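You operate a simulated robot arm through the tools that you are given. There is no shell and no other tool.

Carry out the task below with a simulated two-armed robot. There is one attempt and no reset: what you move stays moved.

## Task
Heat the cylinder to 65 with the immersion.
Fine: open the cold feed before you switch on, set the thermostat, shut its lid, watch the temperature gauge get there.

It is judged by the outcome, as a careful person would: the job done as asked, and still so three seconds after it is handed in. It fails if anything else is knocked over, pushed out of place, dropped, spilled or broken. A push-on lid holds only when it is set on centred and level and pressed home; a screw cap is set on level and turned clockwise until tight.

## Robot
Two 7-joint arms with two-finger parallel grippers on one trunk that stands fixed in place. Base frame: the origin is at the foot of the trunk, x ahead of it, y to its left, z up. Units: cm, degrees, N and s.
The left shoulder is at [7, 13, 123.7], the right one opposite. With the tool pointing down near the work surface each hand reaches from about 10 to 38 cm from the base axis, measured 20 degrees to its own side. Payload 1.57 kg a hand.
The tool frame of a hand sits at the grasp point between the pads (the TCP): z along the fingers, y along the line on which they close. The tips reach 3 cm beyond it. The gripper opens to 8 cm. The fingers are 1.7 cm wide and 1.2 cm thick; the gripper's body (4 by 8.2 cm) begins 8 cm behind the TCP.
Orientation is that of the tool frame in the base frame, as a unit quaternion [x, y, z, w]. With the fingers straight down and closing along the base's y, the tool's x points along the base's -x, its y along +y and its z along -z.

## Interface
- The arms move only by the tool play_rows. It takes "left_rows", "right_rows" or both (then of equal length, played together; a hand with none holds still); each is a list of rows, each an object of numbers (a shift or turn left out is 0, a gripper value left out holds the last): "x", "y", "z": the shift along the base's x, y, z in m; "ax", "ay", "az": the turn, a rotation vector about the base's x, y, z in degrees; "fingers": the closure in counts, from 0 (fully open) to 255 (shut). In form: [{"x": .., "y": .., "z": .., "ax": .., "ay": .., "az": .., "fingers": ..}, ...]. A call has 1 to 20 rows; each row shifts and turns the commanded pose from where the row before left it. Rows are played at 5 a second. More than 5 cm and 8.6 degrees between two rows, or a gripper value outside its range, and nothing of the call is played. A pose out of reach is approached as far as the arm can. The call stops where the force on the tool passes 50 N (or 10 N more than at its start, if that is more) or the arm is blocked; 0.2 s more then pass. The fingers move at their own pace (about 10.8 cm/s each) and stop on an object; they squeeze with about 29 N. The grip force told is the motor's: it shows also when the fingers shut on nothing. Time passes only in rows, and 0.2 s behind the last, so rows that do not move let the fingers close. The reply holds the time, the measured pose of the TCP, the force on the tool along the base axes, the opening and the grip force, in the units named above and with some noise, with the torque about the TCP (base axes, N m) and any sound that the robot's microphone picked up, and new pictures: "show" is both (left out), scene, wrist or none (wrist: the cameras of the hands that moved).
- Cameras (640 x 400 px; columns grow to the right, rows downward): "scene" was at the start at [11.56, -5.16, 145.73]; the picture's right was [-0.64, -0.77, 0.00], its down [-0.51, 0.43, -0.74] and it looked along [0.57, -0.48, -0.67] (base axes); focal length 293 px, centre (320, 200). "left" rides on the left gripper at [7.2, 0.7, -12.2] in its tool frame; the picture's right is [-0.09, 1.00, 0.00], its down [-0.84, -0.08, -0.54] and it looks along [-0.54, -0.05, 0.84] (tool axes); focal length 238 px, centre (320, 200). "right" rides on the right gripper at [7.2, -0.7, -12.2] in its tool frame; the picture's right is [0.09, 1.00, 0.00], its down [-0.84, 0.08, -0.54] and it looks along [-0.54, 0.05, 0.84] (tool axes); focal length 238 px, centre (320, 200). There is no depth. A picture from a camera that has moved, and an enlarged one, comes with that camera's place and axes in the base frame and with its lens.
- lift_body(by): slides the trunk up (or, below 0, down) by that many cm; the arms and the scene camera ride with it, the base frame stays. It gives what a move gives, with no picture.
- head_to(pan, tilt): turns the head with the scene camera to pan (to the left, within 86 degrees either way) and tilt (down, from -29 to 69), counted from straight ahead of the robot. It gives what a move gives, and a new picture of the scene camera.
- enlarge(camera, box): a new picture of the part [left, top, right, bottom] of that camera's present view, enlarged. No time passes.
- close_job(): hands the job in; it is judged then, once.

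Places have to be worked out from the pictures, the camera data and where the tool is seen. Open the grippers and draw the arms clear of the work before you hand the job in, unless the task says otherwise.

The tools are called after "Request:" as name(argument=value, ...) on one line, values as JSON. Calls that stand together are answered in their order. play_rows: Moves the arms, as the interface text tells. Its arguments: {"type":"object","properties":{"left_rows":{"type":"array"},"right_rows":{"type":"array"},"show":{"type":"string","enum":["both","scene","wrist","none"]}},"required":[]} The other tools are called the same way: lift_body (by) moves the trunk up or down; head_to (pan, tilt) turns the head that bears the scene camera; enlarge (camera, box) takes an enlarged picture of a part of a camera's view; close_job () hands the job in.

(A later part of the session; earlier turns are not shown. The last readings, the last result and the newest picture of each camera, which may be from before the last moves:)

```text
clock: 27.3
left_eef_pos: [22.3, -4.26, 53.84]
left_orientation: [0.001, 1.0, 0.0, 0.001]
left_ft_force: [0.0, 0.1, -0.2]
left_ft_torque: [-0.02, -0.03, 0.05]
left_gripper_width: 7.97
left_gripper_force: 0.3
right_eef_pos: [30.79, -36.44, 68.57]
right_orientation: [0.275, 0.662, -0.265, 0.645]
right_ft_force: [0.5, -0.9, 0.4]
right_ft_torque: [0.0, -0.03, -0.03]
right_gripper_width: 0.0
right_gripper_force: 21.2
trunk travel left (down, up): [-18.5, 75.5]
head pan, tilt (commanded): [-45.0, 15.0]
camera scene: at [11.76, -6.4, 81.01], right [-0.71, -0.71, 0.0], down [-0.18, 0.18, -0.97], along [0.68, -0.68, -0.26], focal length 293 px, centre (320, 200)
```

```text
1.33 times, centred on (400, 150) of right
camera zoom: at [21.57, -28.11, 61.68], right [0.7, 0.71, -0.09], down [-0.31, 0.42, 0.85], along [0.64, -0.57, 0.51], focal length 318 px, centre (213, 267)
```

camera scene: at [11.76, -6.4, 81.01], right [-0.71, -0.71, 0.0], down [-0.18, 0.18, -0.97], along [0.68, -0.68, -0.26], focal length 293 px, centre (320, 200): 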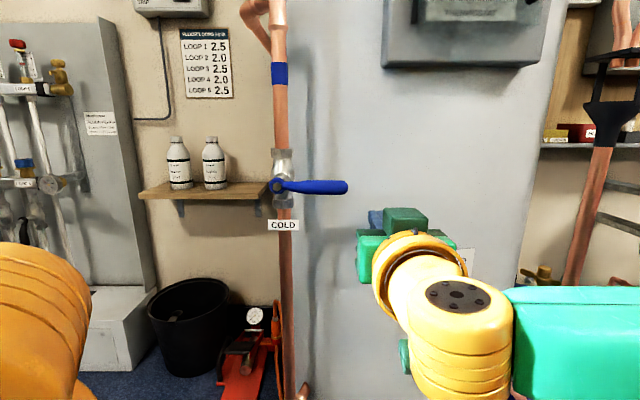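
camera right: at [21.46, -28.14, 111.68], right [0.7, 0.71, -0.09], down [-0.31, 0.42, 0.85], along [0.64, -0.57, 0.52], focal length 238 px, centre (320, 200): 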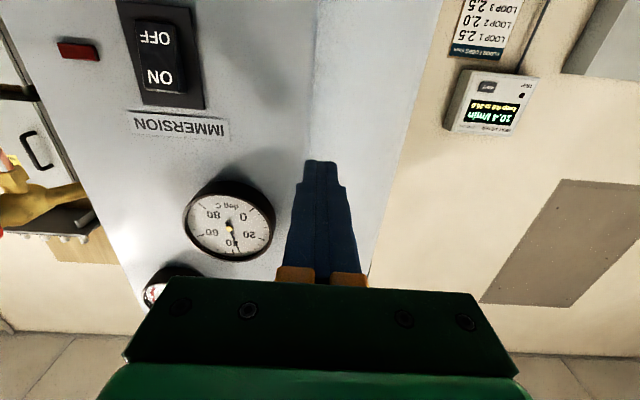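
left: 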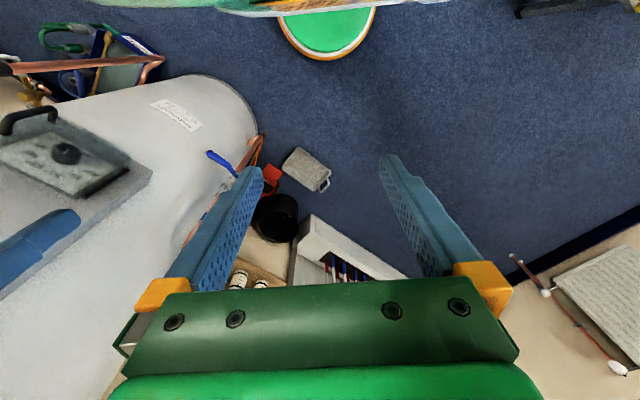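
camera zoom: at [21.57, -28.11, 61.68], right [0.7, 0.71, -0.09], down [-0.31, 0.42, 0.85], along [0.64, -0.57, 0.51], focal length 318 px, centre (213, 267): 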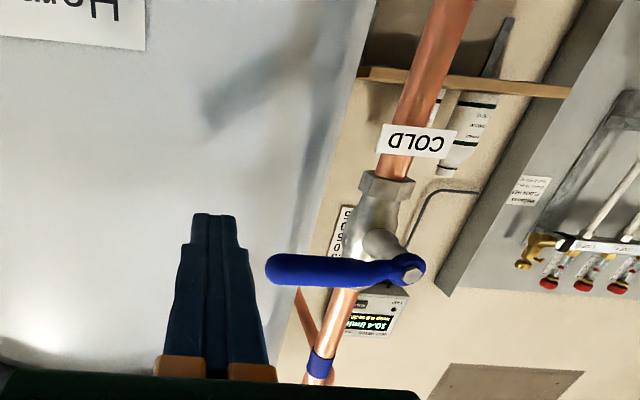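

The lever reads clearly: pivot u≈-9.8, tip u≈0, n≈-53, z≈72, about 1.8 cm thick. I slide the shut fingers under the lever (u≈-2.5, tips just past it) and push it up a little to feel which way it turns.

Request:
play_rows(right_rows=[{"x": 0.023, "y": 0.023, "z": 0.0}, {"x": 0.023, "y": 0.023}, {"x": 0.016, "y": -0.016}, {"x": 0.016, "y": -0.016}])

Request:
enlarge(camera="right", box=[160, 0, 640, 300])

```text
clock: 28.3
left_eef_pos: [22.34, -4.39, 53.86]
left_orientation: [0.001, 1.0, 0.0, 0.001]
left_ft_force: [-0.7, -0.9, -0.1]
left_ft_torque: [-0.02, -0.02, -0.02]
left_gripper_width: 8.01
left_gripper_force: 0.0
right_eef_pos: [38.63, -35.12, 68.53]
right_orientation: [0.276, 0.663, -0.264, 0.644]
right_ft_force: [0.3, 0.0, 0.5]
right_ft_torque: [-0.01, 0.01, 0.02]
right_gripper_width: 0.0
right_gripper_force: 21.8
trunk travel left (down, up): [-18.5, 75.5]
head pan, tilt (commanded): [-45.0, 15.0]
camera scene: at [11.77, -6.41, 81.01], right [-0.71, -0.71, 0.0], down [-0.18, 0.18, -0.97], along [0.68, -0.68, -0.26], focal length 293 px, centre (320, 200)
camera right: at [29.38, -26.74, 61.63], right [0.7, 0.71, -0.09], down [-0.31, 0.42, 0.85], along [0.64, -0.57, 0.52], focal length 238 px, centre (320, 200)
```

scene: 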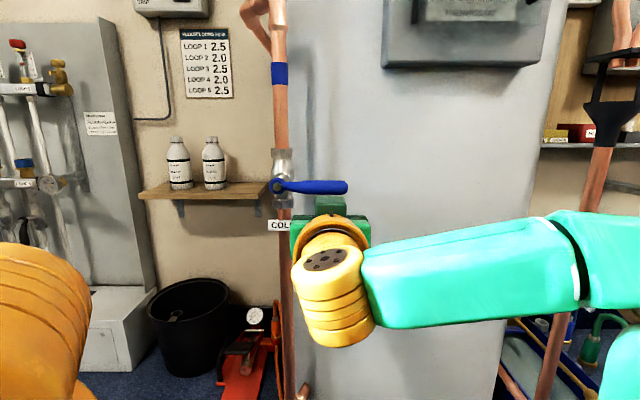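
right: 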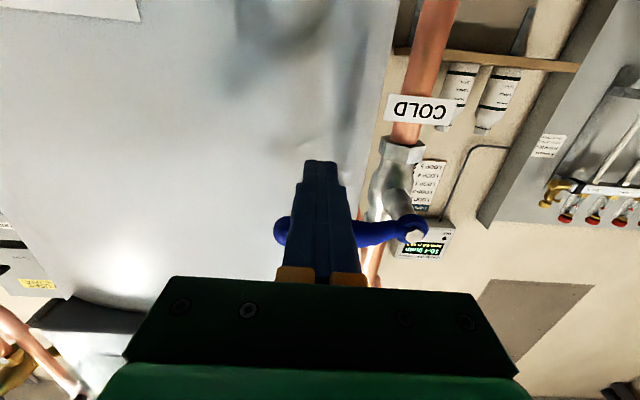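

```text
1.33 times, centred on (400, 150) of right
camera zoom: at [29.38, -26.74, 61.63], right [0.7, 0.71, -0.09], down [-0.31, 0.42, 0.85], along [0.64, -0.57, 0.52], focal length 318 px, centre (213, 267)
```

zoom: 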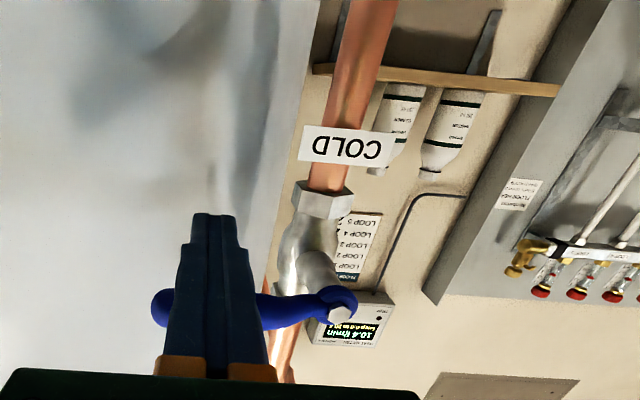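

Fingers are under the lever, tips about 2 cm past it. I push up in small steps and watch the force.

Request:
play_rows(right_rows=[{"z": 0.008}, {"z": 0.008}, {"z": 0.007}, {"z": 0.007}])

```text
clock: 29.3
left_eef_pos: [22.38, -4.49, 53.84]
left_orientation: [0.0, 1.0, 0.001, 0.001]
left_ft_force: [0.4, 0.7, -0.1]
left_ft_torque: [0.0, -0.02, -0.02]
left_gripper_width: 8.01
left_gripper_force: 0.1
right_eef_pos: [38.55, -35.07, 71.7]
right_orientation: [0.276, 0.663, -0.264, 0.644]
right_ft_force: [-1.8, -1.7, -2.9]
right_ft_torque: [-0.01, -0.02, 0.04]
right_gripper_width: 0.0
right_gripper_force: 20.9
trunk travel left (down, up): [-18.5, 75.5]
head pan, tilt (commanded): [-45.0, 15.0]
camera scene: at [11.74, -6.45, 81.01], right [-0.71, -0.71, 0.0], down [-0.18, 0.18, -0.97], along [0.68, -0.68, -0.26], focal length 293 px, centre (320, 200)
camera right: at [29.37, -26.74, 64.68], right [0.7, 0.71, -0.09], down [-0.31, 0.42, 0.85], along [0.64, -0.57, 0.51], focal length 238 px, centre (320, 200)
```

scene: 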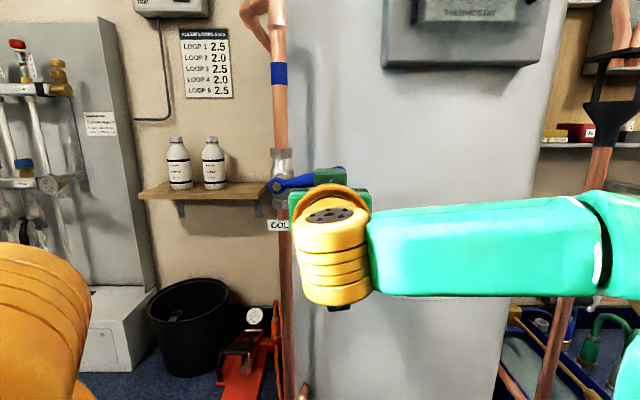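
right: 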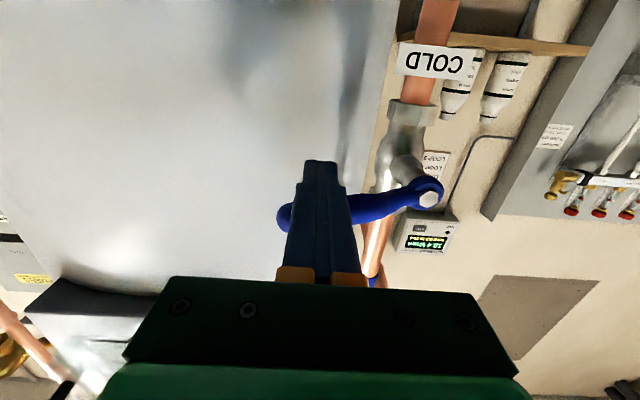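

The lever yields upward with only ~3 N, so up is the opening way. I follow the quarter-turn arc to bring it upright along the pipe.

Request:
play_rows(right_rows=[{"x": 0.0004, "y": 0.0004, "z": 0.012}, {"x": 0.0004, "y": 0.0004, "z": 0.0115}, {"x": 0.0025, "y": 0.0025, "z": 0.009}, {"x": 0.0028, "y": 0.0028, "z": 0.0085}, {"x": 0.0039, "y": 0.0039, "z": 0.0075}, {"x": 0.0042, "y": 0.0042, "z": 0.0075}, {"x": 0.0053, "y": 0.0053, "z": 0.006}, {"x": 0.0054, "y": 0.0054, "z": 0.006}, {"x": 0.0061, "y": 0.0061, "z": 0.004}, {"x": 0.0061, "y": 0.0061, "z": 0.004}])

```text
clock: 31.5
left_eef_pos: [22.32, -4.49, 53.88]
left_orientation: [0.0, 1.0, 0.001, 0.002]
left_ft_force: [-0.2, 0.5, -0.7]
left_ft_torque: [-0.03, -0.01, 0.0]
left_gripper_width: 7.99
left_gripper_force: 0.0
right_eef_pos: [42.03, -31.51, 79.28]
right_orientation: [0.278, 0.662, -0.265, 0.643]
right_ft_force: [-7.4, -3.1, -5.3]
right_ft_torque: [-0.04, 0.09, 0.03]
right_gripper_width: 0.01
right_gripper_force: 21.5
trunk travel left (down, up): [-18.5, 75.5]
head pan, tilt (commanded): [-45.0, 15.0]
camera scene: at [11.66, -6.53, 81.0], right [-0.71, -0.71, 0.0], down [-0.18, 0.18, -0.97], along [0.68, -0.68, -0.26], focal length 293 px, centre (320, 200)
camera right: at [32.96, -23.13, 72.26], right [0.7, 0.71, -0.09], down [-0.31, 0.42, 0.85], along [0.64, -0.57, 0.51], focal length 238 px, centre (320, 200)
```

scene: 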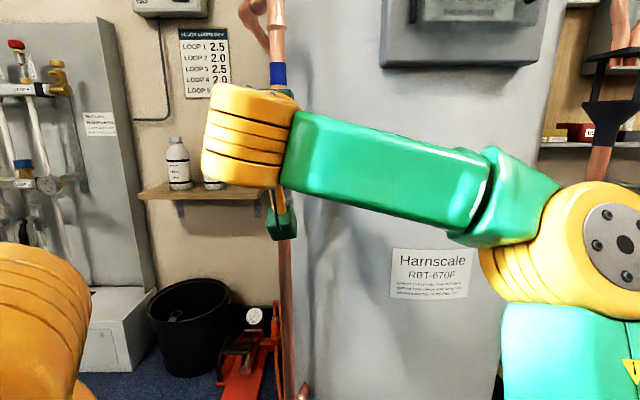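
right: 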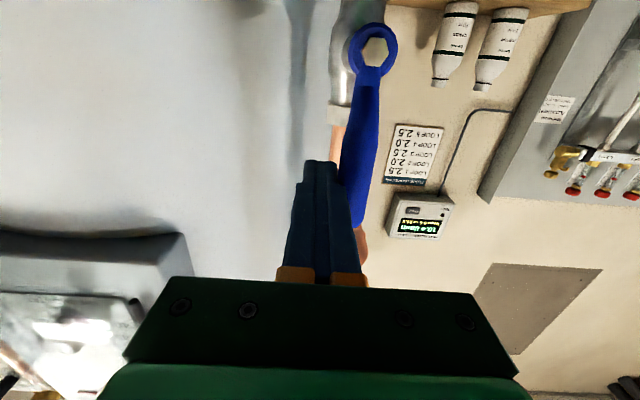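

The lever is nearly in line with the pipe. I push a little further left to bring it fully against its open stop.

Request:
play_rows(right_rows=[{"x": 0.003, "y": 0.003}, {"x": 0.003, "y": 0.003}, {"x": 0.003, "y": 0.003}])

Request:
enlarge(camera="right", box=[240, 0, 480, 240])

```text
clock: 32.2
left_eef_pos: [21.83, -4.55, 54.06]
left_orientation: [-0.003, 1.0, 0.003, 0.006]
left_ft_force: [0.2, -0.4, 0.1]
left_ft_torque: [0.0, -0.04, -0.04]
left_gripper_width: 8.0
left_gripper_force: 0.0
right_eef_pos: [42.19, -31.48, 79.22]
right_orientation: [0.288, 0.661, -0.263, 0.641]
right_ft_force: [-39.8, -19.1, -14.3]
right_ft_torque: [-0.2, 0.31, 0.03]
right_gripper_width: 0.0
right_gripper_force: 21.3
trunk travel left (down, up): [-18.5, 75.5]
head pan, tilt (commanded): [-45.0, 15.0]
stopped in row 3 (right hand): the force on the tool passed its limit at 54 N (the readings are from after the stop); the commanded pose is now the measured one
camera scene: at [10.98, -7.04, 81.07], right [-0.71, -0.7, -0.01], down [-0.17, 0.19, -0.97], along [0.68, -0.68, -0.26], focal length 293 px, centre (320, 200)
camera right: at [33.2, -22.88, 72.38], right [0.71, 0.7, -0.07], down [-0.31, 0.41, 0.86], along [0.63, -0.59, 0.51], focal length 238 px, centre (320, 200)
```

scene: 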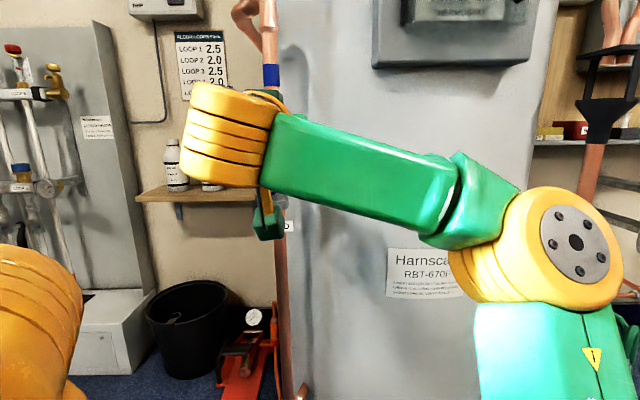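
right: 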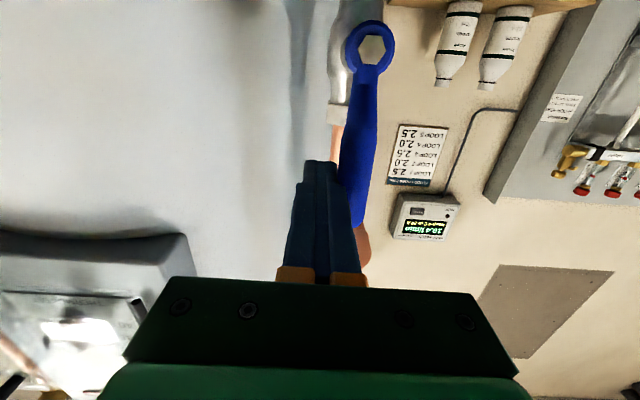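

```text
1.67 times, centred on (360, 120) of right
camera zoom: at [33.2, -22.88, 72.38], right [0.71, 0.7, -0.07], down [-0.31, 0.41, 0.86], along [0.63, -0.59, 0.51], focal length 397 px, centre (253, 333)
```

zoom: 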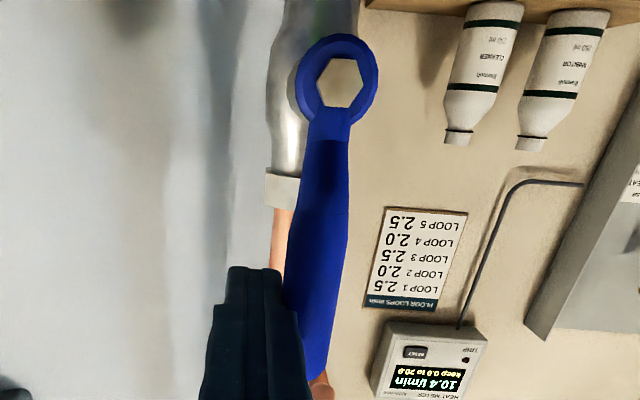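

The lever met its stop at 54 N, so the cold feed is fully open. I draw the fingers right away from the lever and straight out.

Request:
play_rows(right_rows=[{"x": -0.01, "y": -0.01}, {"x": -0.01, "y": -0.01}, {"x": -0.02, "y": 0.01}, {"x": -0.02, "y": 0.01}])

Request:
enlarge(camera="right", box=[240, 0, 480, 240])

```text
clock: 33.2
left_eef_pos: [22.37, -4.42, 53.89]
left_orientation: [-0.002, 1.0, 0.0, 0.0]
left_ft_force: [-0.5, -0.1, -0.6]
left_ft_torque: [0.0, 0.01, 0.02]
left_gripper_width: 8.03
left_gripper_force: 0.0
right_eef_pos: [37.03, -30.72, 79.2]
right_orientation: [0.278, 0.663, -0.265, 0.643]
right_ft_force: [0.0, 0.8, -0.4]
right_ft_torque: [-0.01, 0.01, -0.04]
right_gripper_width: 0.02
right_gripper_force: 21.7
trunk travel left (down, up): [-18.5, 75.5]
head pan, tilt (commanded): [-45.0, 15.0]
camera scene: at [11.76, -6.39, 81.01], right [-0.71, -0.71, 0.0], down [-0.18, 0.18, -0.97], along [0.68, -0.68, -0.26], focal length 293 px, centre (320, 200)
camera right: at [27.78, -22.27, 72.23], right [0.71, 0.7, -0.09], down [-0.31, 0.42, 0.86], along [0.64, -0.58, 0.51], focal length 238 px, centre (320, 200)
```

scene: 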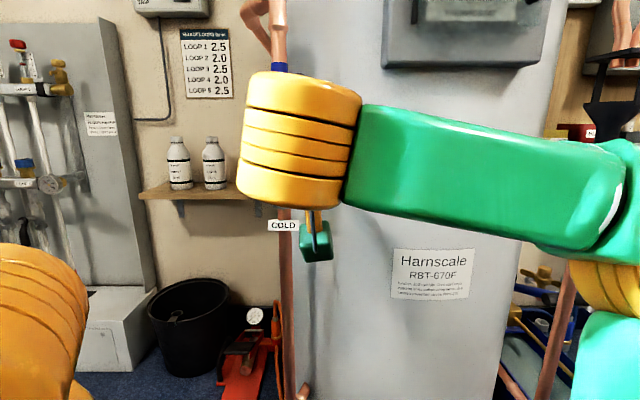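
right: 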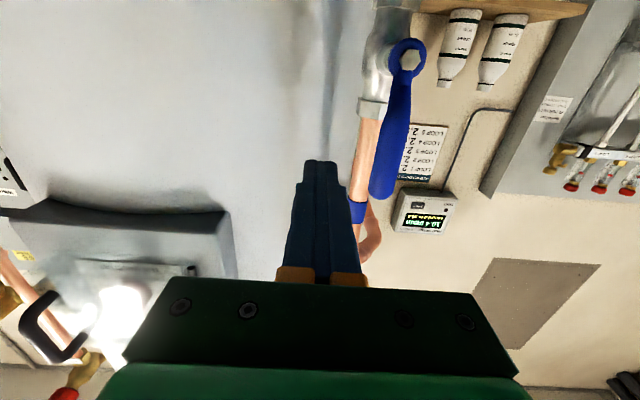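

```text
1.67 times, centred on (360, 120) of right
camera zoom: at [27.78, -22.27, 72.23], right [0.71, 0.7, -0.09], down [-0.31, 0.42, 0.86], along [0.64, -0.58, 0.51], focal length 397 px, centre (253, 333)
```

zoom: 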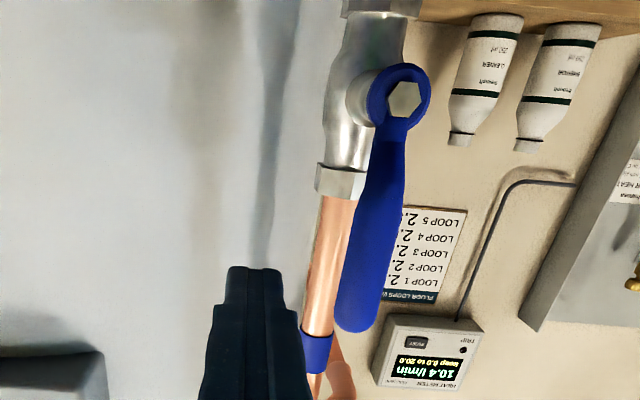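

The lever stands parallel to the pipe: cold feed open. Next the lid: I raise the trunk 18.5 cm so the hand is at dial height with the shoulder about 25 cm below it.

Request:
lift_body(by=18.5)

Request:
play_rows(right_rows=[{"x": -0.03, "y": 0.005}, {"x": -0.03, "y": -0.01}, {"x": -0.025, "y": -0.025}, {"x": -0.025, "y": -0.025}])

```text
clock: 35.3
left_eef_pos: [22.4, -4.23, 72.4]
left_orientation: [-0.002, 1.0, 0.001, 0.0]
left_ft_force: [0.1, -0.4, -0.9]
left_ft_torque: [-0.01, -0.05, 0.01]
left_gripper_width: 8.0
left_gripper_force: 0.0
right_eef_pos: [37.08, -30.77, 97.76]
right_orientation: [0.278, 0.664, -0.265, 0.642]
right_ft_force: [0.2, -0.2, -0.2]
right_ft_torque: [0.0, 0.0, -0.03]
right_gripper_width: 0.0
right_gripper_force: 21.3
trunk travel left (down, up): [-37.0, 57.0]
head pan, tilt (commanded): [-45.0, 15.0]
```

```text
clock: 36.3
left_eef_pos: [22.3, -4.38, 72.32]
left_orientation: [-0.001, 1.0, 0.0, 0.0]
left_ft_force: [0.4, -0.3, -0.4]
left_ft_torque: [-0.01, 0.02, 0.0]
left_gripper_width: 7.98
left_gripper_force: 0.1
right_eef_pos: [26.01, -36.18, 97.41]
right_orientation: [0.278, 0.664, -0.265, 0.642]
right_ft_force: [0.1, 0.1, -0.3]
right_ft_torque: [-0.02, 0.02, -0.01]
right_gripper_width: 0.01
right_gripper_force: 21.4
trunk travel left (down, up): [-37.0, 57.0]
head pan, tilt (commanded): [-45.0, 15.0]
camera scene: at [11.71, -6.46, 99.51], right [-0.71, -0.71, 0.0], down [-0.18, 0.18, -0.97], along [0.68, -0.68, -0.26], focal length 293 px, centre (320, 200)
camera right: at [16.78, -27.83, 90.54], right [0.71, 0.7, -0.09], down [-0.31, 0.42, 0.86], along [0.64, -0.58, 0.51], focal length 238 px, centre (320, 200)
```

scene: 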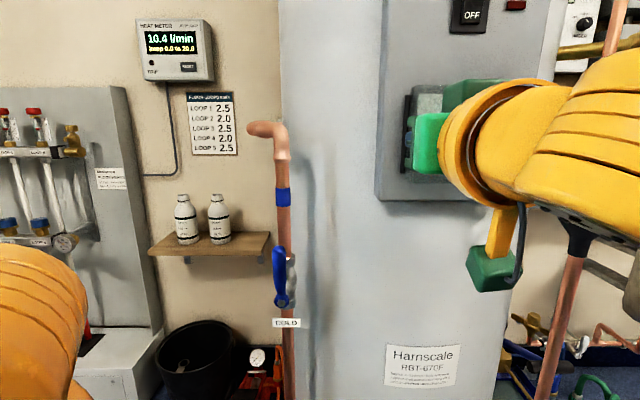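
right: 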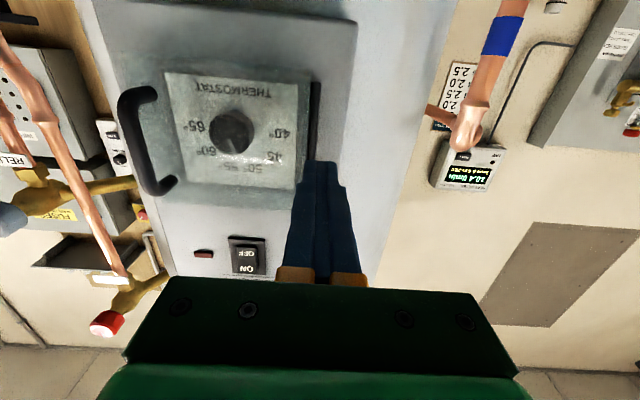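

The hand is at u≈7.2, n≈-44 and the wrist camera sees the whole thermostat. I enlarge it to refine handle, hinge and pointer.

Request:
enlarge(camera="right", box=[90, 40, 350, 220])

Request:
enlarge(camera="right", box=[180, 80, 290, 190])

```text
2.22 times, centred on (220, 130) of right
camera zoom: at [16.78, -27.83, 90.54], right [0.71, 0.7, -0.09], down [-0.31, 0.42, 0.86], along [0.64, -0.58, 0.51], focal length 530 px, centre (542, 356)
```

zoom: 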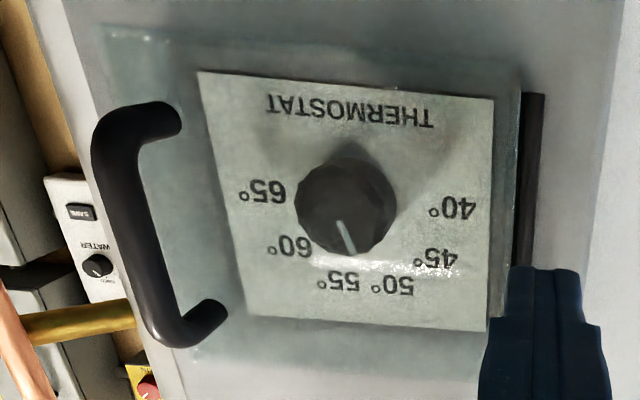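

```text
3.64 times, centred on (235, 135) of right
camera zoom: at [16.78, -27.83, 90.54], right [0.71, 0.7, -0.09], down [-0.31, 0.42, 0.86], along [0.64, -0.58, 0.51], focal length 867 px, centre (629, 436)
```

zoom: 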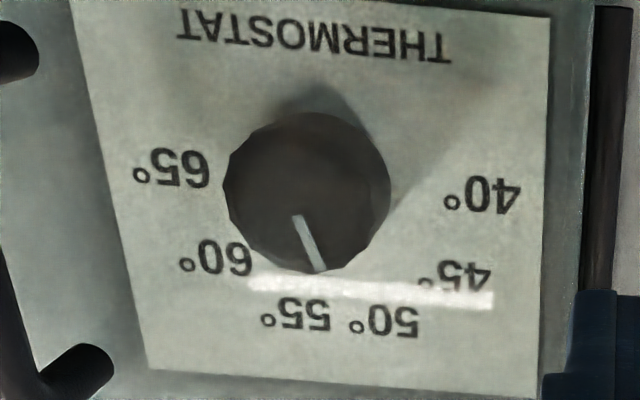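

The pointer sits at about 50 (just left of top); 65 is at the right, so roughly 108° clockwise. The handle bar is vertical at u≈19.6, n≈-47.2, z≈94.5–100. I move across in front of it with the fingers opening.

Request:
play_rows(right_rows=[{"x": -0.022, "y": 0.006, "fingers": 0}, {"x": -0.024, "y": -0.018}, {"x": -0.024, "y": -0.024}, {"x": -0.02, "y": -0.02}, {"x": -0.013, "y": -0.013}])

Request:
enlarge(camera="right", box=[160, 40, 480, 280])

```text
clock: 37.5
left_eef_pos: [22.21, -4.21, 72.48]
left_orientation: [-0.002, 1.0, 0.0, 0.0]
left_ft_force: [-1.1, -0.4, 0.1]
left_ft_torque: [0.01, -0.01, -0.01]
left_gripper_width: 7.98
left_gripper_force: 0.1
right_eef_pos: [15.75, -43.19, 97.64]
right_orientation: [0.279, 0.663, -0.266, 0.642]
right_ft_force: [0.5, 0.8, -0.9]
right_ft_torque: [0.03, -0.05, 0.03]
right_gripper_width: 7.99
right_gripper_force: 0.1
trunk travel left (down, up): [-37.0, 57.0]
head pan, tilt (commanded): [-45.0, 15.0]
camera scene: at [11.74, -6.42, 99.51], right [-0.71, -0.71, 0.0], down [-0.18, 0.18, -0.97], along [0.68, -0.68, -0.26], focal length 293 px, centre (320, 200)
camera right: at [6.54, -34.73, 90.68], right [0.71, 0.7, -0.09], down [-0.31, 0.42, 0.86], along [0.64, -0.58, 0.51], focal length 238 px, centre (320, 200)
```

scene: 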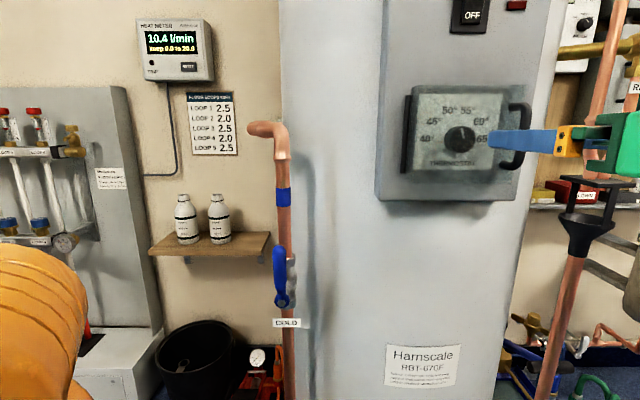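
right: 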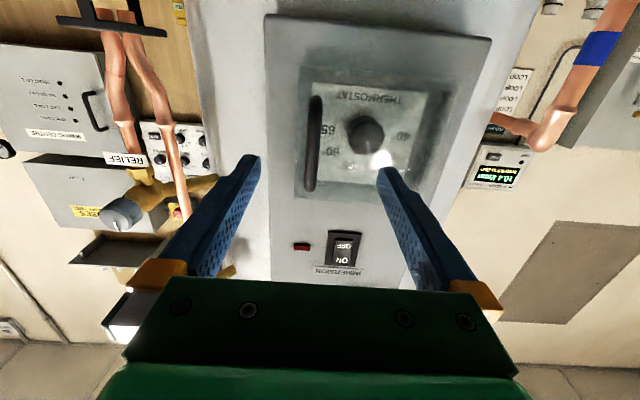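

```text
1.67 times, centred on (320, 160) of right
camera zoom: at [6.54, -34.73, 90.68], right [0.71, 0.7, -0.09], down [-0.31, 0.42, 0.86], along [0.64, -0.58, 0.51], focal length 397 px, centre (320, 267)
```

zoom: 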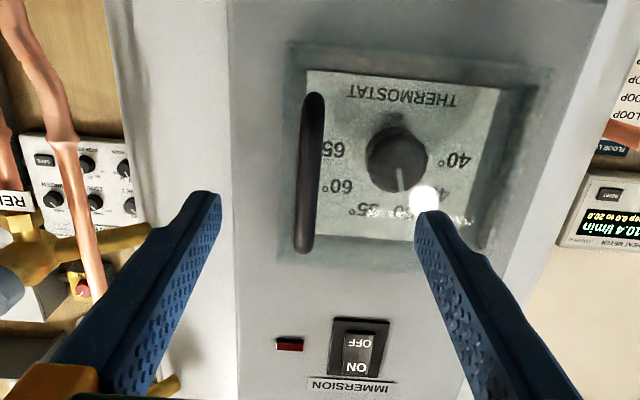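

The open fingers straddle the handle's line (bar ≈ u 20.0, z 93–100.4, n≈-47.2). I advance so the bar is between the pads with tips just short of the lid, and close on it.

Request:
play_rows(right_rows=[{"x": 0.0112, "y": -0.0182, "z": -0.008}, {"x": 0.015, "y": -0.015}, {}, {"fingers": 255}, {}, {}, {}])

Request:
enlarge(camera="right", box=[160, 40, 480, 280])

```text
clock: 39.1
left_eef_pos: [22.3, -4.21, 72.35]
left_orientation: [-0.002, 1.0, 0.0, 0.0]
left_ft_force: [1.3, 0.2, 0.0]
left_ft_torque: [0.0, 0.01, 0.02]
left_gripper_width: 7.98
left_gripper_force: 0.0
right_eef_pos: [18.28, -46.37, 96.85]
right_orientation: [0.279, 0.663, -0.266, 0.642]
right_ft_force: [-2.2, -1.3, 0.9]
right_ft_torque: [-0.13, 0.03, -0.06]
right_gripper_width: 1.04
right_gripper_force: 28.1
trunk travel left (down, up): [-37.0, 57.0]
head pan, tilt (commanded): [-45.0, 15.0]
camera scene: at [11.69, -6.44, 99.52], right [-0.71, -0.71, 0.0], down [-0.18, 0.18, -0.97], along [0.68, -0.68, -0.26], focal length 293 px, centre (320, 200)
camera right: at [9.1, -38.06, 89.96], right [0.71, 0.7, -0.09], down [-0.31, 0.42, 0.85], along [0.64, -0.58, 0.51], focal length 238 px, centre (320, 200)
```

scene: 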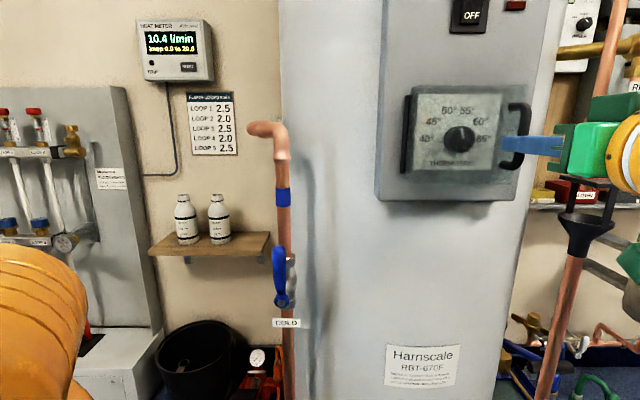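
right: 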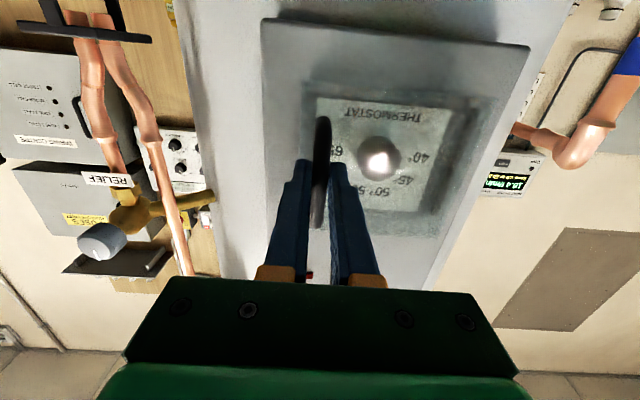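

```text
1.67 times, centred on (320, 160) of right
camera zoom: at [9.1, -38.06, 89.96], right [0.71, 0.7, -0.09], down [-0.31, 0.42, 0.85], along [0.64, -0.58, 0.51], focal length 397 px, centre (320, 267)
```

zoom: 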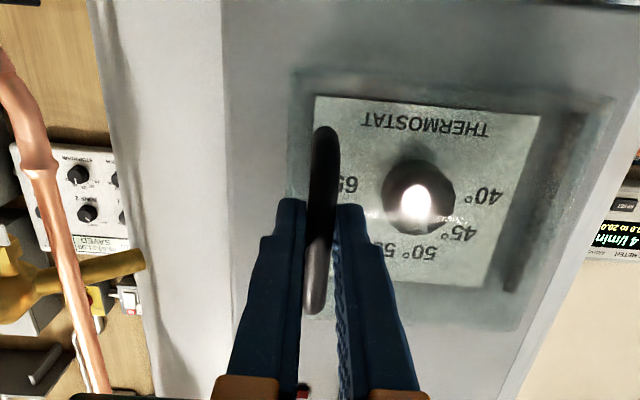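

The handle is gripped (opening 1.04 cm). The hinge is taken at u≈7.8, n≈-52.5; I swing the lid open along that arc, turning the hand with it, two small steps first.

Request:
play_rows(right_rows=[{"x": -0.0032, "y": 0.0141, "az": -6}, {"x": -0.0017, "y": 0.0144, "az": -6}])

```text
clock: 39.7
left_eef_pos: [22.42, -4.25, 72.28]
left_orientation: [-0.002, 1.0, 0.0, 0.0]
left_ft_force: [-0.3, 0.7, 1.0]
left_ft_torque: [0.0, 0.02, 0.01]
left_gripper_width: 8.01
left_gripper_force: 0.1
right_eef_pos: [17.96, -43.42, 96.89]
right_orientation: [0.346, 0.631, -0.331, 0.611]
right_ft_force: [-0.7, 0.3, 3.3]
right_ft_torque: [0.47, 0.41, 0.08]
right_gripper_width: 1.05
right_gripper_force: 27.9
trunk travel left (down, up): [-37.0, 57.0]
head pan, tilt (commanded): [-45.0, 15.0]
camera scene: at [11.76, -6.36, 99.52], right [-0.71, -0.71, 0.0], down [-0.18, 0.18, -0.97], along [0.68, -0.68, -0.26], focal length 293 px, centre (320, 200)
camera right: at [10.65, -33.36, 89.97], right [0.84, 0.54, -0.09], down [-0.22, 0.47, 0.86], along [0.5, -0.7, 0.51], focal length 238 px, centre (320, 200)
```

scene: 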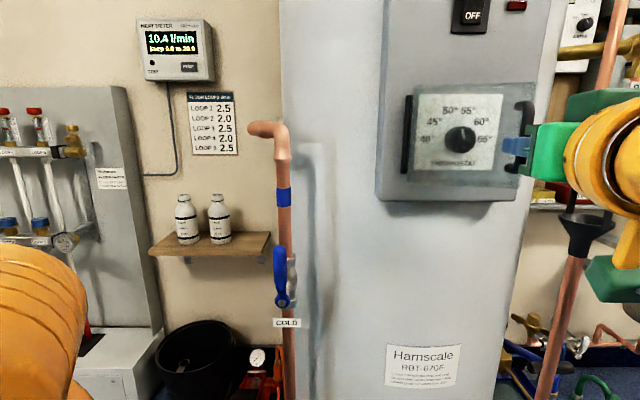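
right: 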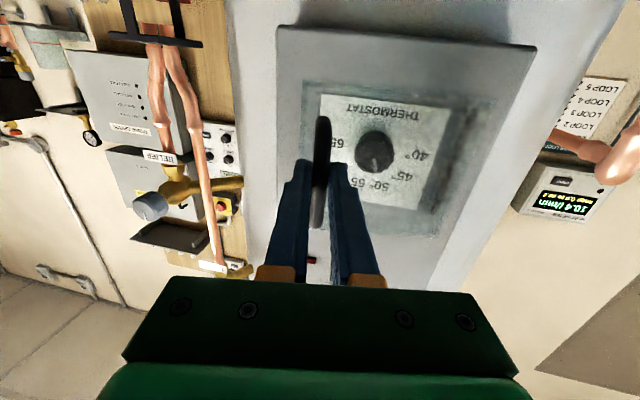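

Forces stay small while swinging. I check in the scene camera that the lid is really moving with the hand.

Request:
enlarge(camera="scene", box=[380, 70, 560, 220])

Request:
enlarge(camera="right", box=[200, 20, 560, 260])

```text
2.67 times, centred on (470, 145) of scene
camera zoom: at [11.76, -6.36, 99.52], right [-0.71, -0.71, 0.0], down [-0.18, 0.18, -0.97], along [0.68, -0.68, -0.26], focal length 782 px, centre (-80, 347)
```

zoom: 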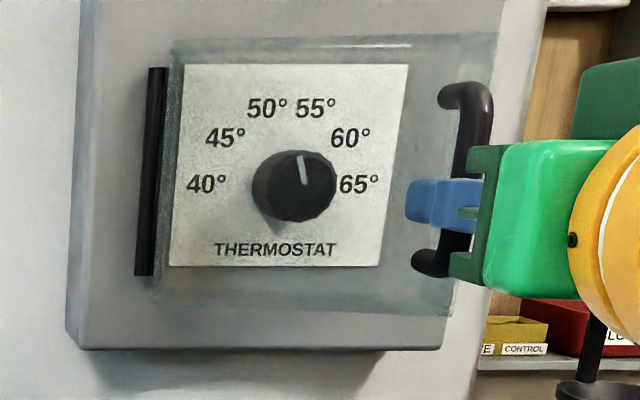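

```text
1.67 times, centred on (380, 140) of right
camera zoom: at [10.65, -33.36, 89.97], right [0.84, 0.54, -0.09], down [-0.22, 0.47, 0.86], along [0.5, -0.7, 0.51], focal length 397 px, centre (220, 300)
```

zoom: 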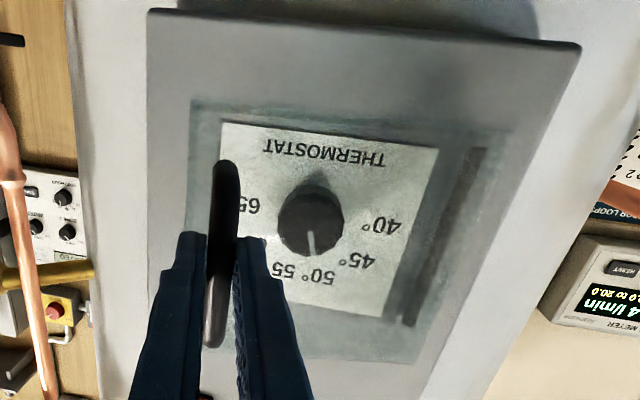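

The lid is swinging out with the handle. I continue the arc.

Request:
play_rows(right_rows=[{"x": -0.0001, "y": 0.0145, "az": -6}, {"x": 0.0013, "y": 0.0144, "az": -6}, {"x": 0.0029, "y": 0.0142, "az": -6}])

Request:
enlarge(camera="scene", box=[360, 60, 580, 240])

```text
clock: 40.5
left_eef_pos: [22.59, -4.22, 72.33]
left_orientation: [-0.002, 1.0, -0.001, -0.001]
left_ft_force: [0.2, 1.0, 1.2]
left_ft_torque: [0.01, 0.0, -0.03]
left_gripper_width: 8.01
left_gripper_force: 0.0
right_eef_pos: [18.45, -39.1, 96.81]
right_orientation: [0.44, 0.567, -0.425, 0.552]
right_ft_force: [6.4, -1.2, 7.5]
right_ft_torque: [0.03, 0.09, 0.14]
right_gripper_width: 1.06
right_gripper_force: 27.9
trunk travel left (down, up): [-37.0, 57.0]
head pan, tilt (commanded): [-45.0, 15.0]
camera scene: at [11.97, -6.3, 99.5], right [-0.71, -0.71, 0.0], down [-0.19, 0.18, -0.97], along [0.68, -0.68, -0.26], focal length 293 px, centre (320, 200)
camera right: at [14.76, -27.23, 89.93], right [0.96, 0.26, -0.09], down [-0.06, 0.52, 0.85], along [0.26, -0.82, 0.51], focal length 238 px, centre (320, 200)
```

scene: 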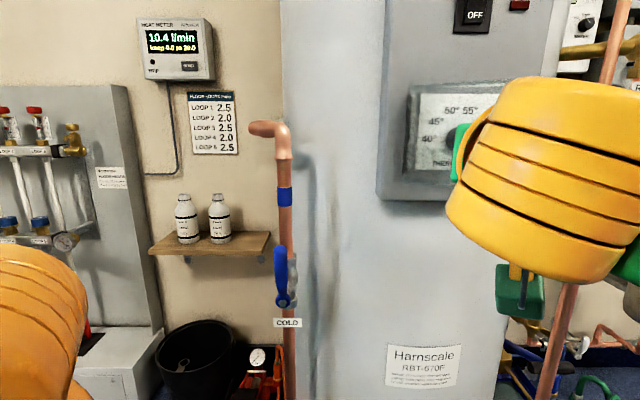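
right: 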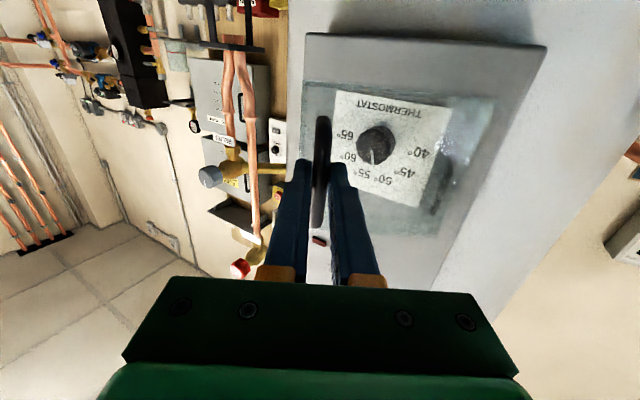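

```text
2.22 times, centred on (470, 150) of scene
camera zoom: at [11.97, -6.3, 99.5], right [-0.71, -0.71, 0.0], down [-0.19, 0.18, -0.97], along [0.68, -0.68, -0.26], focal length 652 px, centre (-13, 311)
```

zoom: 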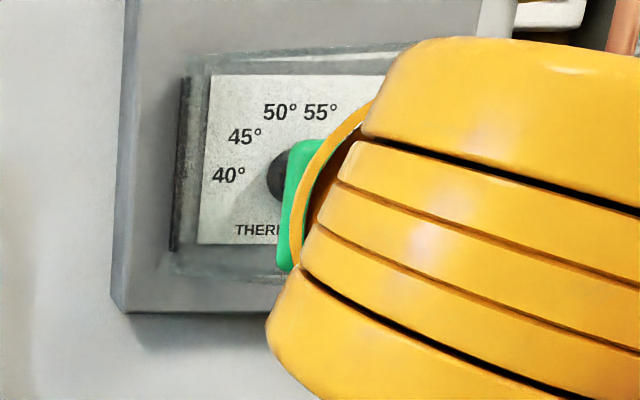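

The lid is about 28° open and held at u≈14.6, n≈-40.7. I release the handle here, back off along the tool axis and swing out to the right, so I can push the lid further open from inside.

Request:
play_rows(right_rows=[{"fingers": 0}, {}, {"x": -0.0035, "y": 0.012}, {"x": -0.0035, "y": 0.012}])

Request:
enlarge(camera="right", box=[200, 20, 560, 260])

```text
clock: 41.5
left_eef_pos: [22.39, -4.35, 72.39]
left_orientation: [-0.002, 1.0, 0.001, -0.001]
left_ft_force: [-0.5, -0.3, 1.0]
left_ft_torque: [-0.02, 0.02, -0.04]
left_gripper_width: 8.0
left_gripper_force: 0.0
right_eef_pos: [17.54, -37.58, 96.67]
right_orientation: [0.439, 0.568, -0.422, 0.553]
right_ft_force: [-1.3, -0.5, 0.4]
right_ft_torque: [0.04, -0.02, 0.01]
right_gripper_width: 7.98
right_gripper_force: 0.1
right hand out of reach, approached as far as the arm can: row 4
trunk travel left (down, up): [-37.0, 57.0]
head pan, tilt (commanded): [-45.0, 15.0]
camera scene: at [11.75, -6.41, 99.51], right [-0.71, -0.71, 0.0], down [-0.18, 0.18, -0.97], along [0.68, -0.68, -0.26], focal length 293 px, centre (320, 200)
camera right: at [13.85, -25.75, 89.84], right [0.96, 0.26, -0.09], down [-0.06, 0.52, 0.85], along [0.27, -0.82, 0.51], focal length 238 px, centre (320, 200)
```

scene: 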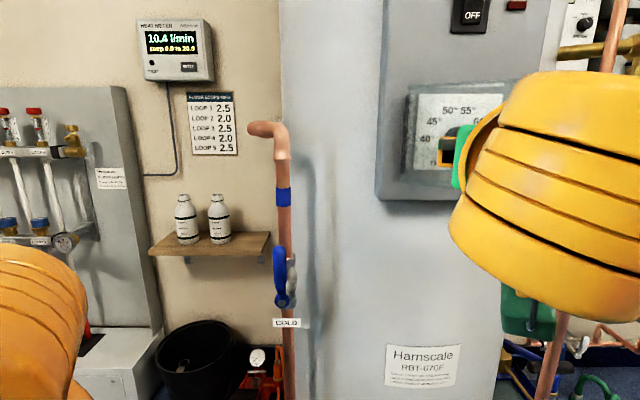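
right: 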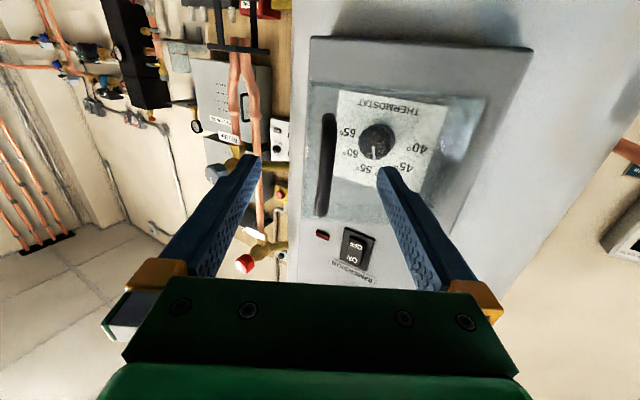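

```text
1.67 times, centred on (380, 140) of right
camera zoom: at [13.85, -25.75, 89.84], right [0.96, 0.26, -0.09], down [-0.06, 0.52, 0.85], along [0.27, -0.82, 0.51], focal length 397 px, centre (220, 300)
```

zoom: 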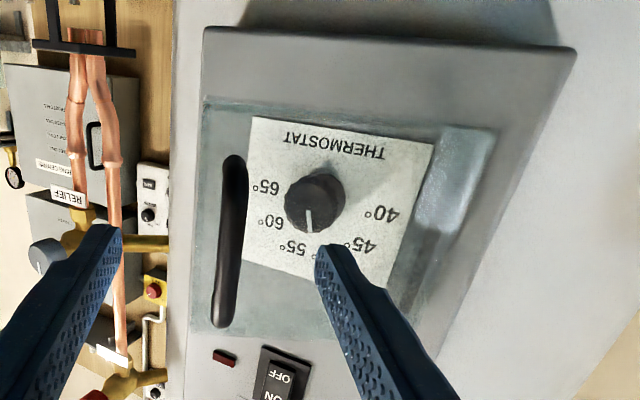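

The lid stays at about 25° open. I close the fingers, swing the hand back square while moving right past the lid's edge to u≈22.5.

Request:
play_rows(right_rows=[{"fingers": 255}, {"x": -0.017, "y": -0.0127, "az": 6}, {"x": -0.017, "y": -0.0127, "az": 6}, {"x": -0.017, "y": -0.0127, "az": 6}, {"x": -0.017, "y": -0.0147, "az": 6}, {"az": 6}])

Request:
enlarge(camera="right", box=[200, 20, 560, 260])

```text
clock: 42.9
left_eef_pos: [22.35, -4.29, 72.33]
left_orientation: [-0.001, 1.0, 0.0, 0.0]
left_ft_force: [-0.9, 0.0, 0.4]
left_ft_torque: [0.04, -0.01, 0.04]
left_gripper_width: 8.02
left_gripper_force: 0.1
right_eef_pos: [10.84, -42.93, 96.56]
right_orientation: [0.278, 0.664, -0.264, 0.642]
right_ft_force: [0.0, -0.5, -0.2]
right_ft_torque: [0.0, 0.0, -0.04]
right_gripper_width: 0.01
right_gripper_force: 21.6
trunk travel left (down, up): [-37.0, 57.0]
head pan, tilt (commanded): [-45.0, 15.0]
camera scene: at [11.76, -6.42, 99.51], right [-0.71, -0.71, 0.0], down [-0.18, 0.18, -0.97], along [0.68, -0.68, -0.26], focal length 293 px, centre (320, 200)
camera right: at [1.58, -34.55, 89.79], right [0.7, 0.7, -0.09], down [-0.31, 0.42, 0.86], along [0.64, -0.58, 0.51], focal length 238 px, centre (320, 200)
```

scene: 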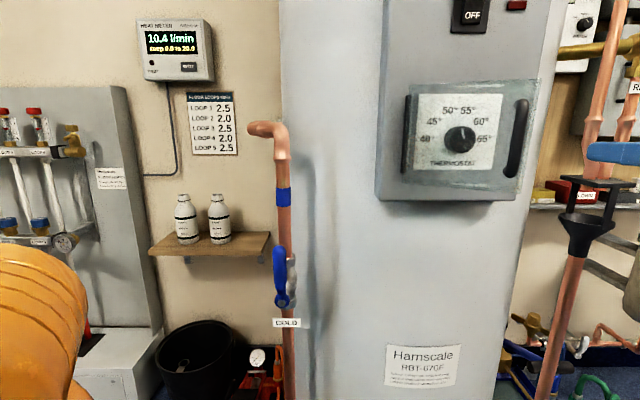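
right: 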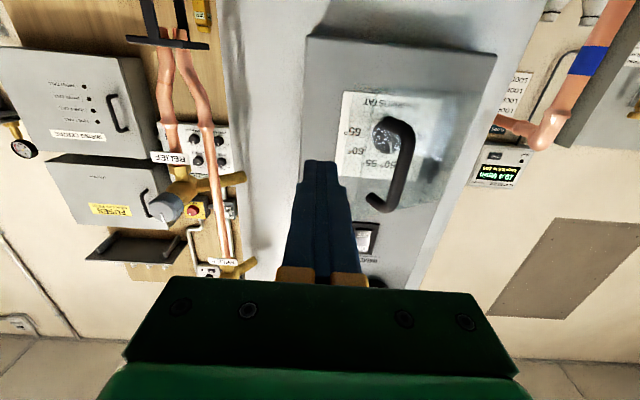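

```text
1.67 times, centred on (380, 140) of right
camera zoom: at [1.58, -34.55, 89.79], right [0.7, 0.7, -0.09], down [-0.31, 0.42, 0.86], along [0.64, -0.58, 0.51], focal length 397 px, centre (220, 300)
```

zoom: 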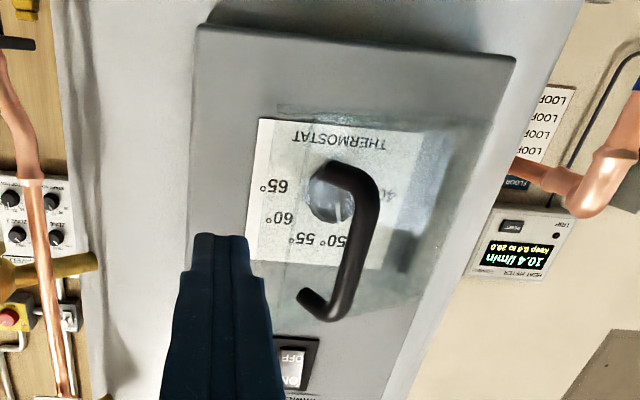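

The lid stands open ~25–30° and the hand is right of it at u≈22.7, n≈-38. I enlarge the scene view to place the lid's free edge.

Request:
enlarge(camera="scene", box=[380, 60, 560, 220])

```text
2.50 times, centred on (470, 140) of scene
camera zoom: at [11.76, -6.42, 99.51], right [-0.71, -0.71, 0.0], down [-0.18, 0.18, -0.97], along [0.68, -0.68, -0.26], focal length 733 px, centre (-55, 350)
```

zoom: 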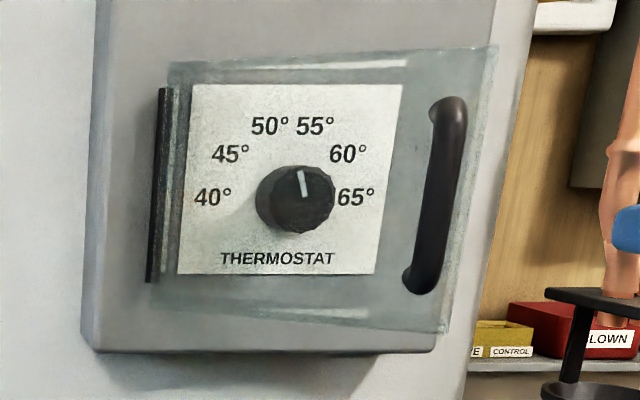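

The lid's free edge is around u≈18.7, n≈-44.5. I advance the shut fingers behind it (tips n≈-48) and start sweeping left to push it open.

Request:
play_rows(right_rows=[{"x": 0.017, "y": -0.017}, {"x": 0.017, "y": -0.017}, {"x": 0.0155, "y": -0.0155}, {"x": 0.0106, "y": 0.0106}, {"x": 0.0106, "y": 0.0106}, {"x": 0.0106, "y": 0.0106}])

Request:
enlarge(camera="scene", box=[380, 60, 560, 220])

```text
clock: 44.3
left_eef_pos: [21.23, -4.73, 72.79]
left_orientation: [-0.004, 1.0, 0.004, 0.011]
left_ft_force: [0.0, 0.7, -0.5]
left_ft_torque: [-0.05, -0.1, 0.0]
left_gripper_width: 7.99
left_gripper_force: 0.1
right_eef_pos: [16.61, -46.04, 96.78]
right_orientation: [0.294, 0.654, -0.265, 0.645]
right_ft_force: [-48.2, -13.3, -11.0]
right_ft_torque: [0.02, 0.66, -0.92]
right_gripper_width: 0.02
right_gripper_force: 21.6
trunk travel left (down, up): [-37.0, 57.0]
head pan, tilt (commanded): [-45.0, 15.0]
stopped in row 6 (right hand): the force on the tool passed its limit at 54 N (the readings are from after the stop); the commanded pose is now the measured one
camera scene: at [9.95, -7.42, 99.64], right [-0.71, -0.7, -0.02], down [-0.16, 0.19, -0.97], along [0.68, -0.69, -0.25], focal length 293 px, centre (320, 200)
camera right: at [7.71, -37.33, 89.71], right [0.72, 0.69, -0.06], down [-0.32, 0.41, 0.85], along [0.61, -0.6, 0.52], focal length 238 px, centre (320, 200)
```

scene: 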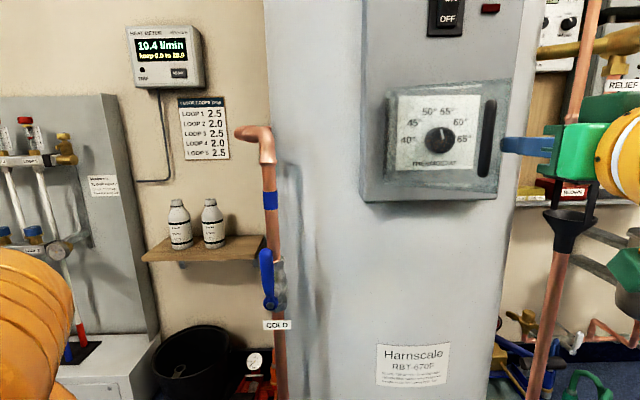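
right: 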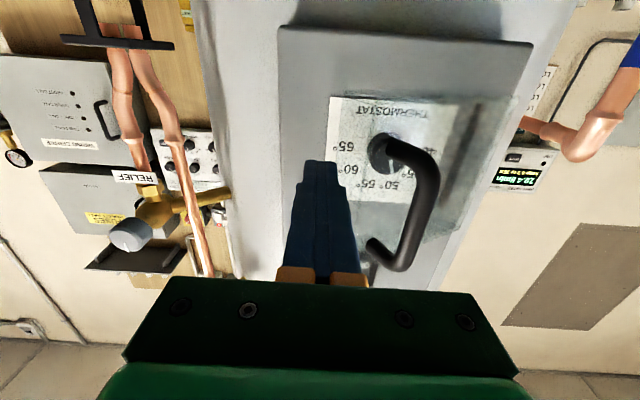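

```text
2.50 times, centred on (470, 140) of scene
camera zoom: at [9.95, -7.42, 99.64], right [-0.71, -0.7, -0.02], down [-0.16, 0.19, -0.97], along [0.68, -0.69, -0.25], focal length 733 px, centre (-55, 350)
```

zoom: 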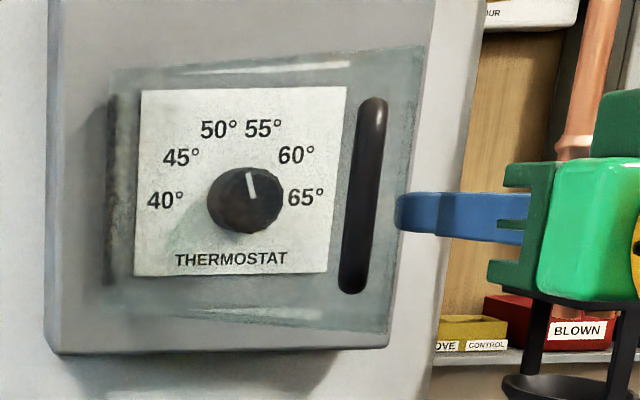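

The shut fingers only pressed on the lid's side wall edge-on (54 N, no turning). I back off to the right and yaw the hand so the fingers point left-inward, to hook behind the lid's rim.

Request:
play_rows(right_rows=[{"x": -0.02, "y": -0.005}, {"x": -0.012, "y": 0.001}, {"az": 8}, {"az": 8}, {"az": 8}, {"az": 8}])

Request:
enlarge(camera="scene", box=[380, 60, 560, 220])

```text
clock: 45.8
left_eef_pos: [21.08, -3.99, 72.92]
left_orientation: [-0.003, 1.0, -0.002, 0.011]
left_ft_force: [-0.2, -0.3, 0.5]
left_ft_torque: [-0.04, -0.05, 0.01]
left_gripper_width: 8.01
left_gripper_force: 0.1
right_eef_pos: [15.23, -42.49, 94.47]
right_orientation: [0.092, 0.691, -0.083, 0.712]
right_ft_force: [-52.3, 4.4, 21.6]
right_ft_torque: [0.12, -0.45, 0.21]
right_gripper_width: 0.0
right_gripper_force: 21.4
right hand out of reach, approached as far as the arm can: row 5, 6
trunk travel left (down, up): [-37.0, 57.0]
head pan, tilt (commanded): [-45.0, 15.0]
stopped in row 6 (right hand): the force on the tool passed its limit at 66 N (the readings are from after the stop); the commanded pose is now the measured one
camera scene: at [9.23, -6.57, 99.8], right [-0.72, -0.69, -0.01], down [-0.16, 0.18, -0.97], along [0.68, -0.7, -0.24], focal length 293 px, centre (320, 200)
camera right: at [3.57, -40.13, 86.85], right [0.25, 0.97, -0.08], down [-0.53, 0.2, 0.82], along [0.81, -0.16, 0.57], focal length 238 px, centre (320, 200)
```

scene: 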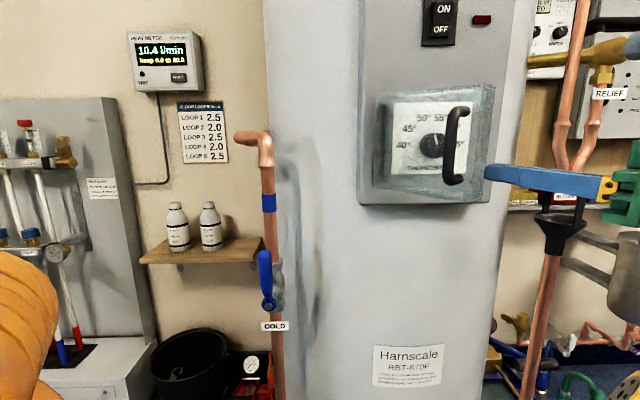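
right: 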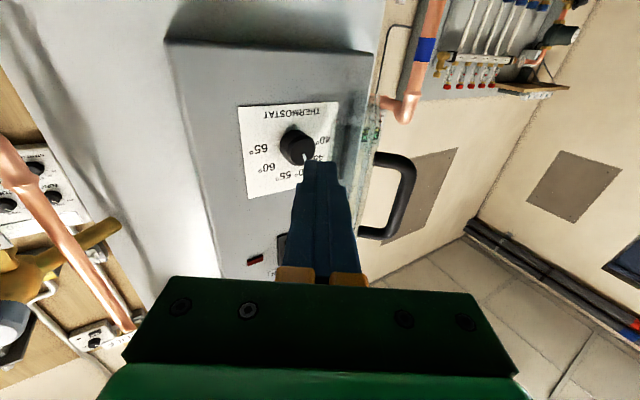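

```text
2.50 times, centred on (470, 140) of scene
camera zoom: at [9.23, -6.57, 99.8], right [-0.72, -0.69, -0.01], down [-0.16, 0.18, -0.97], along [0.68, -0.7, -0.24], focal length 733 px, centre (-55, 350)
```

zoom: 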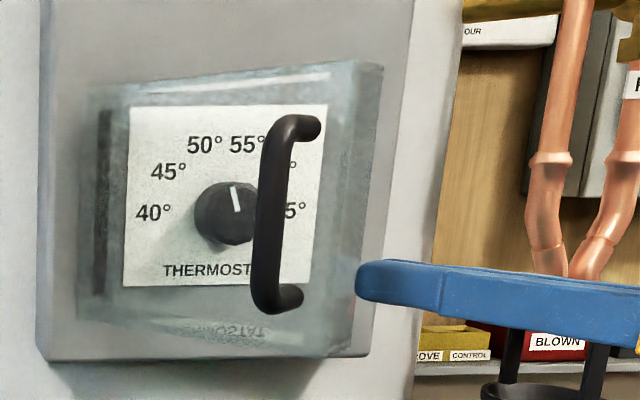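

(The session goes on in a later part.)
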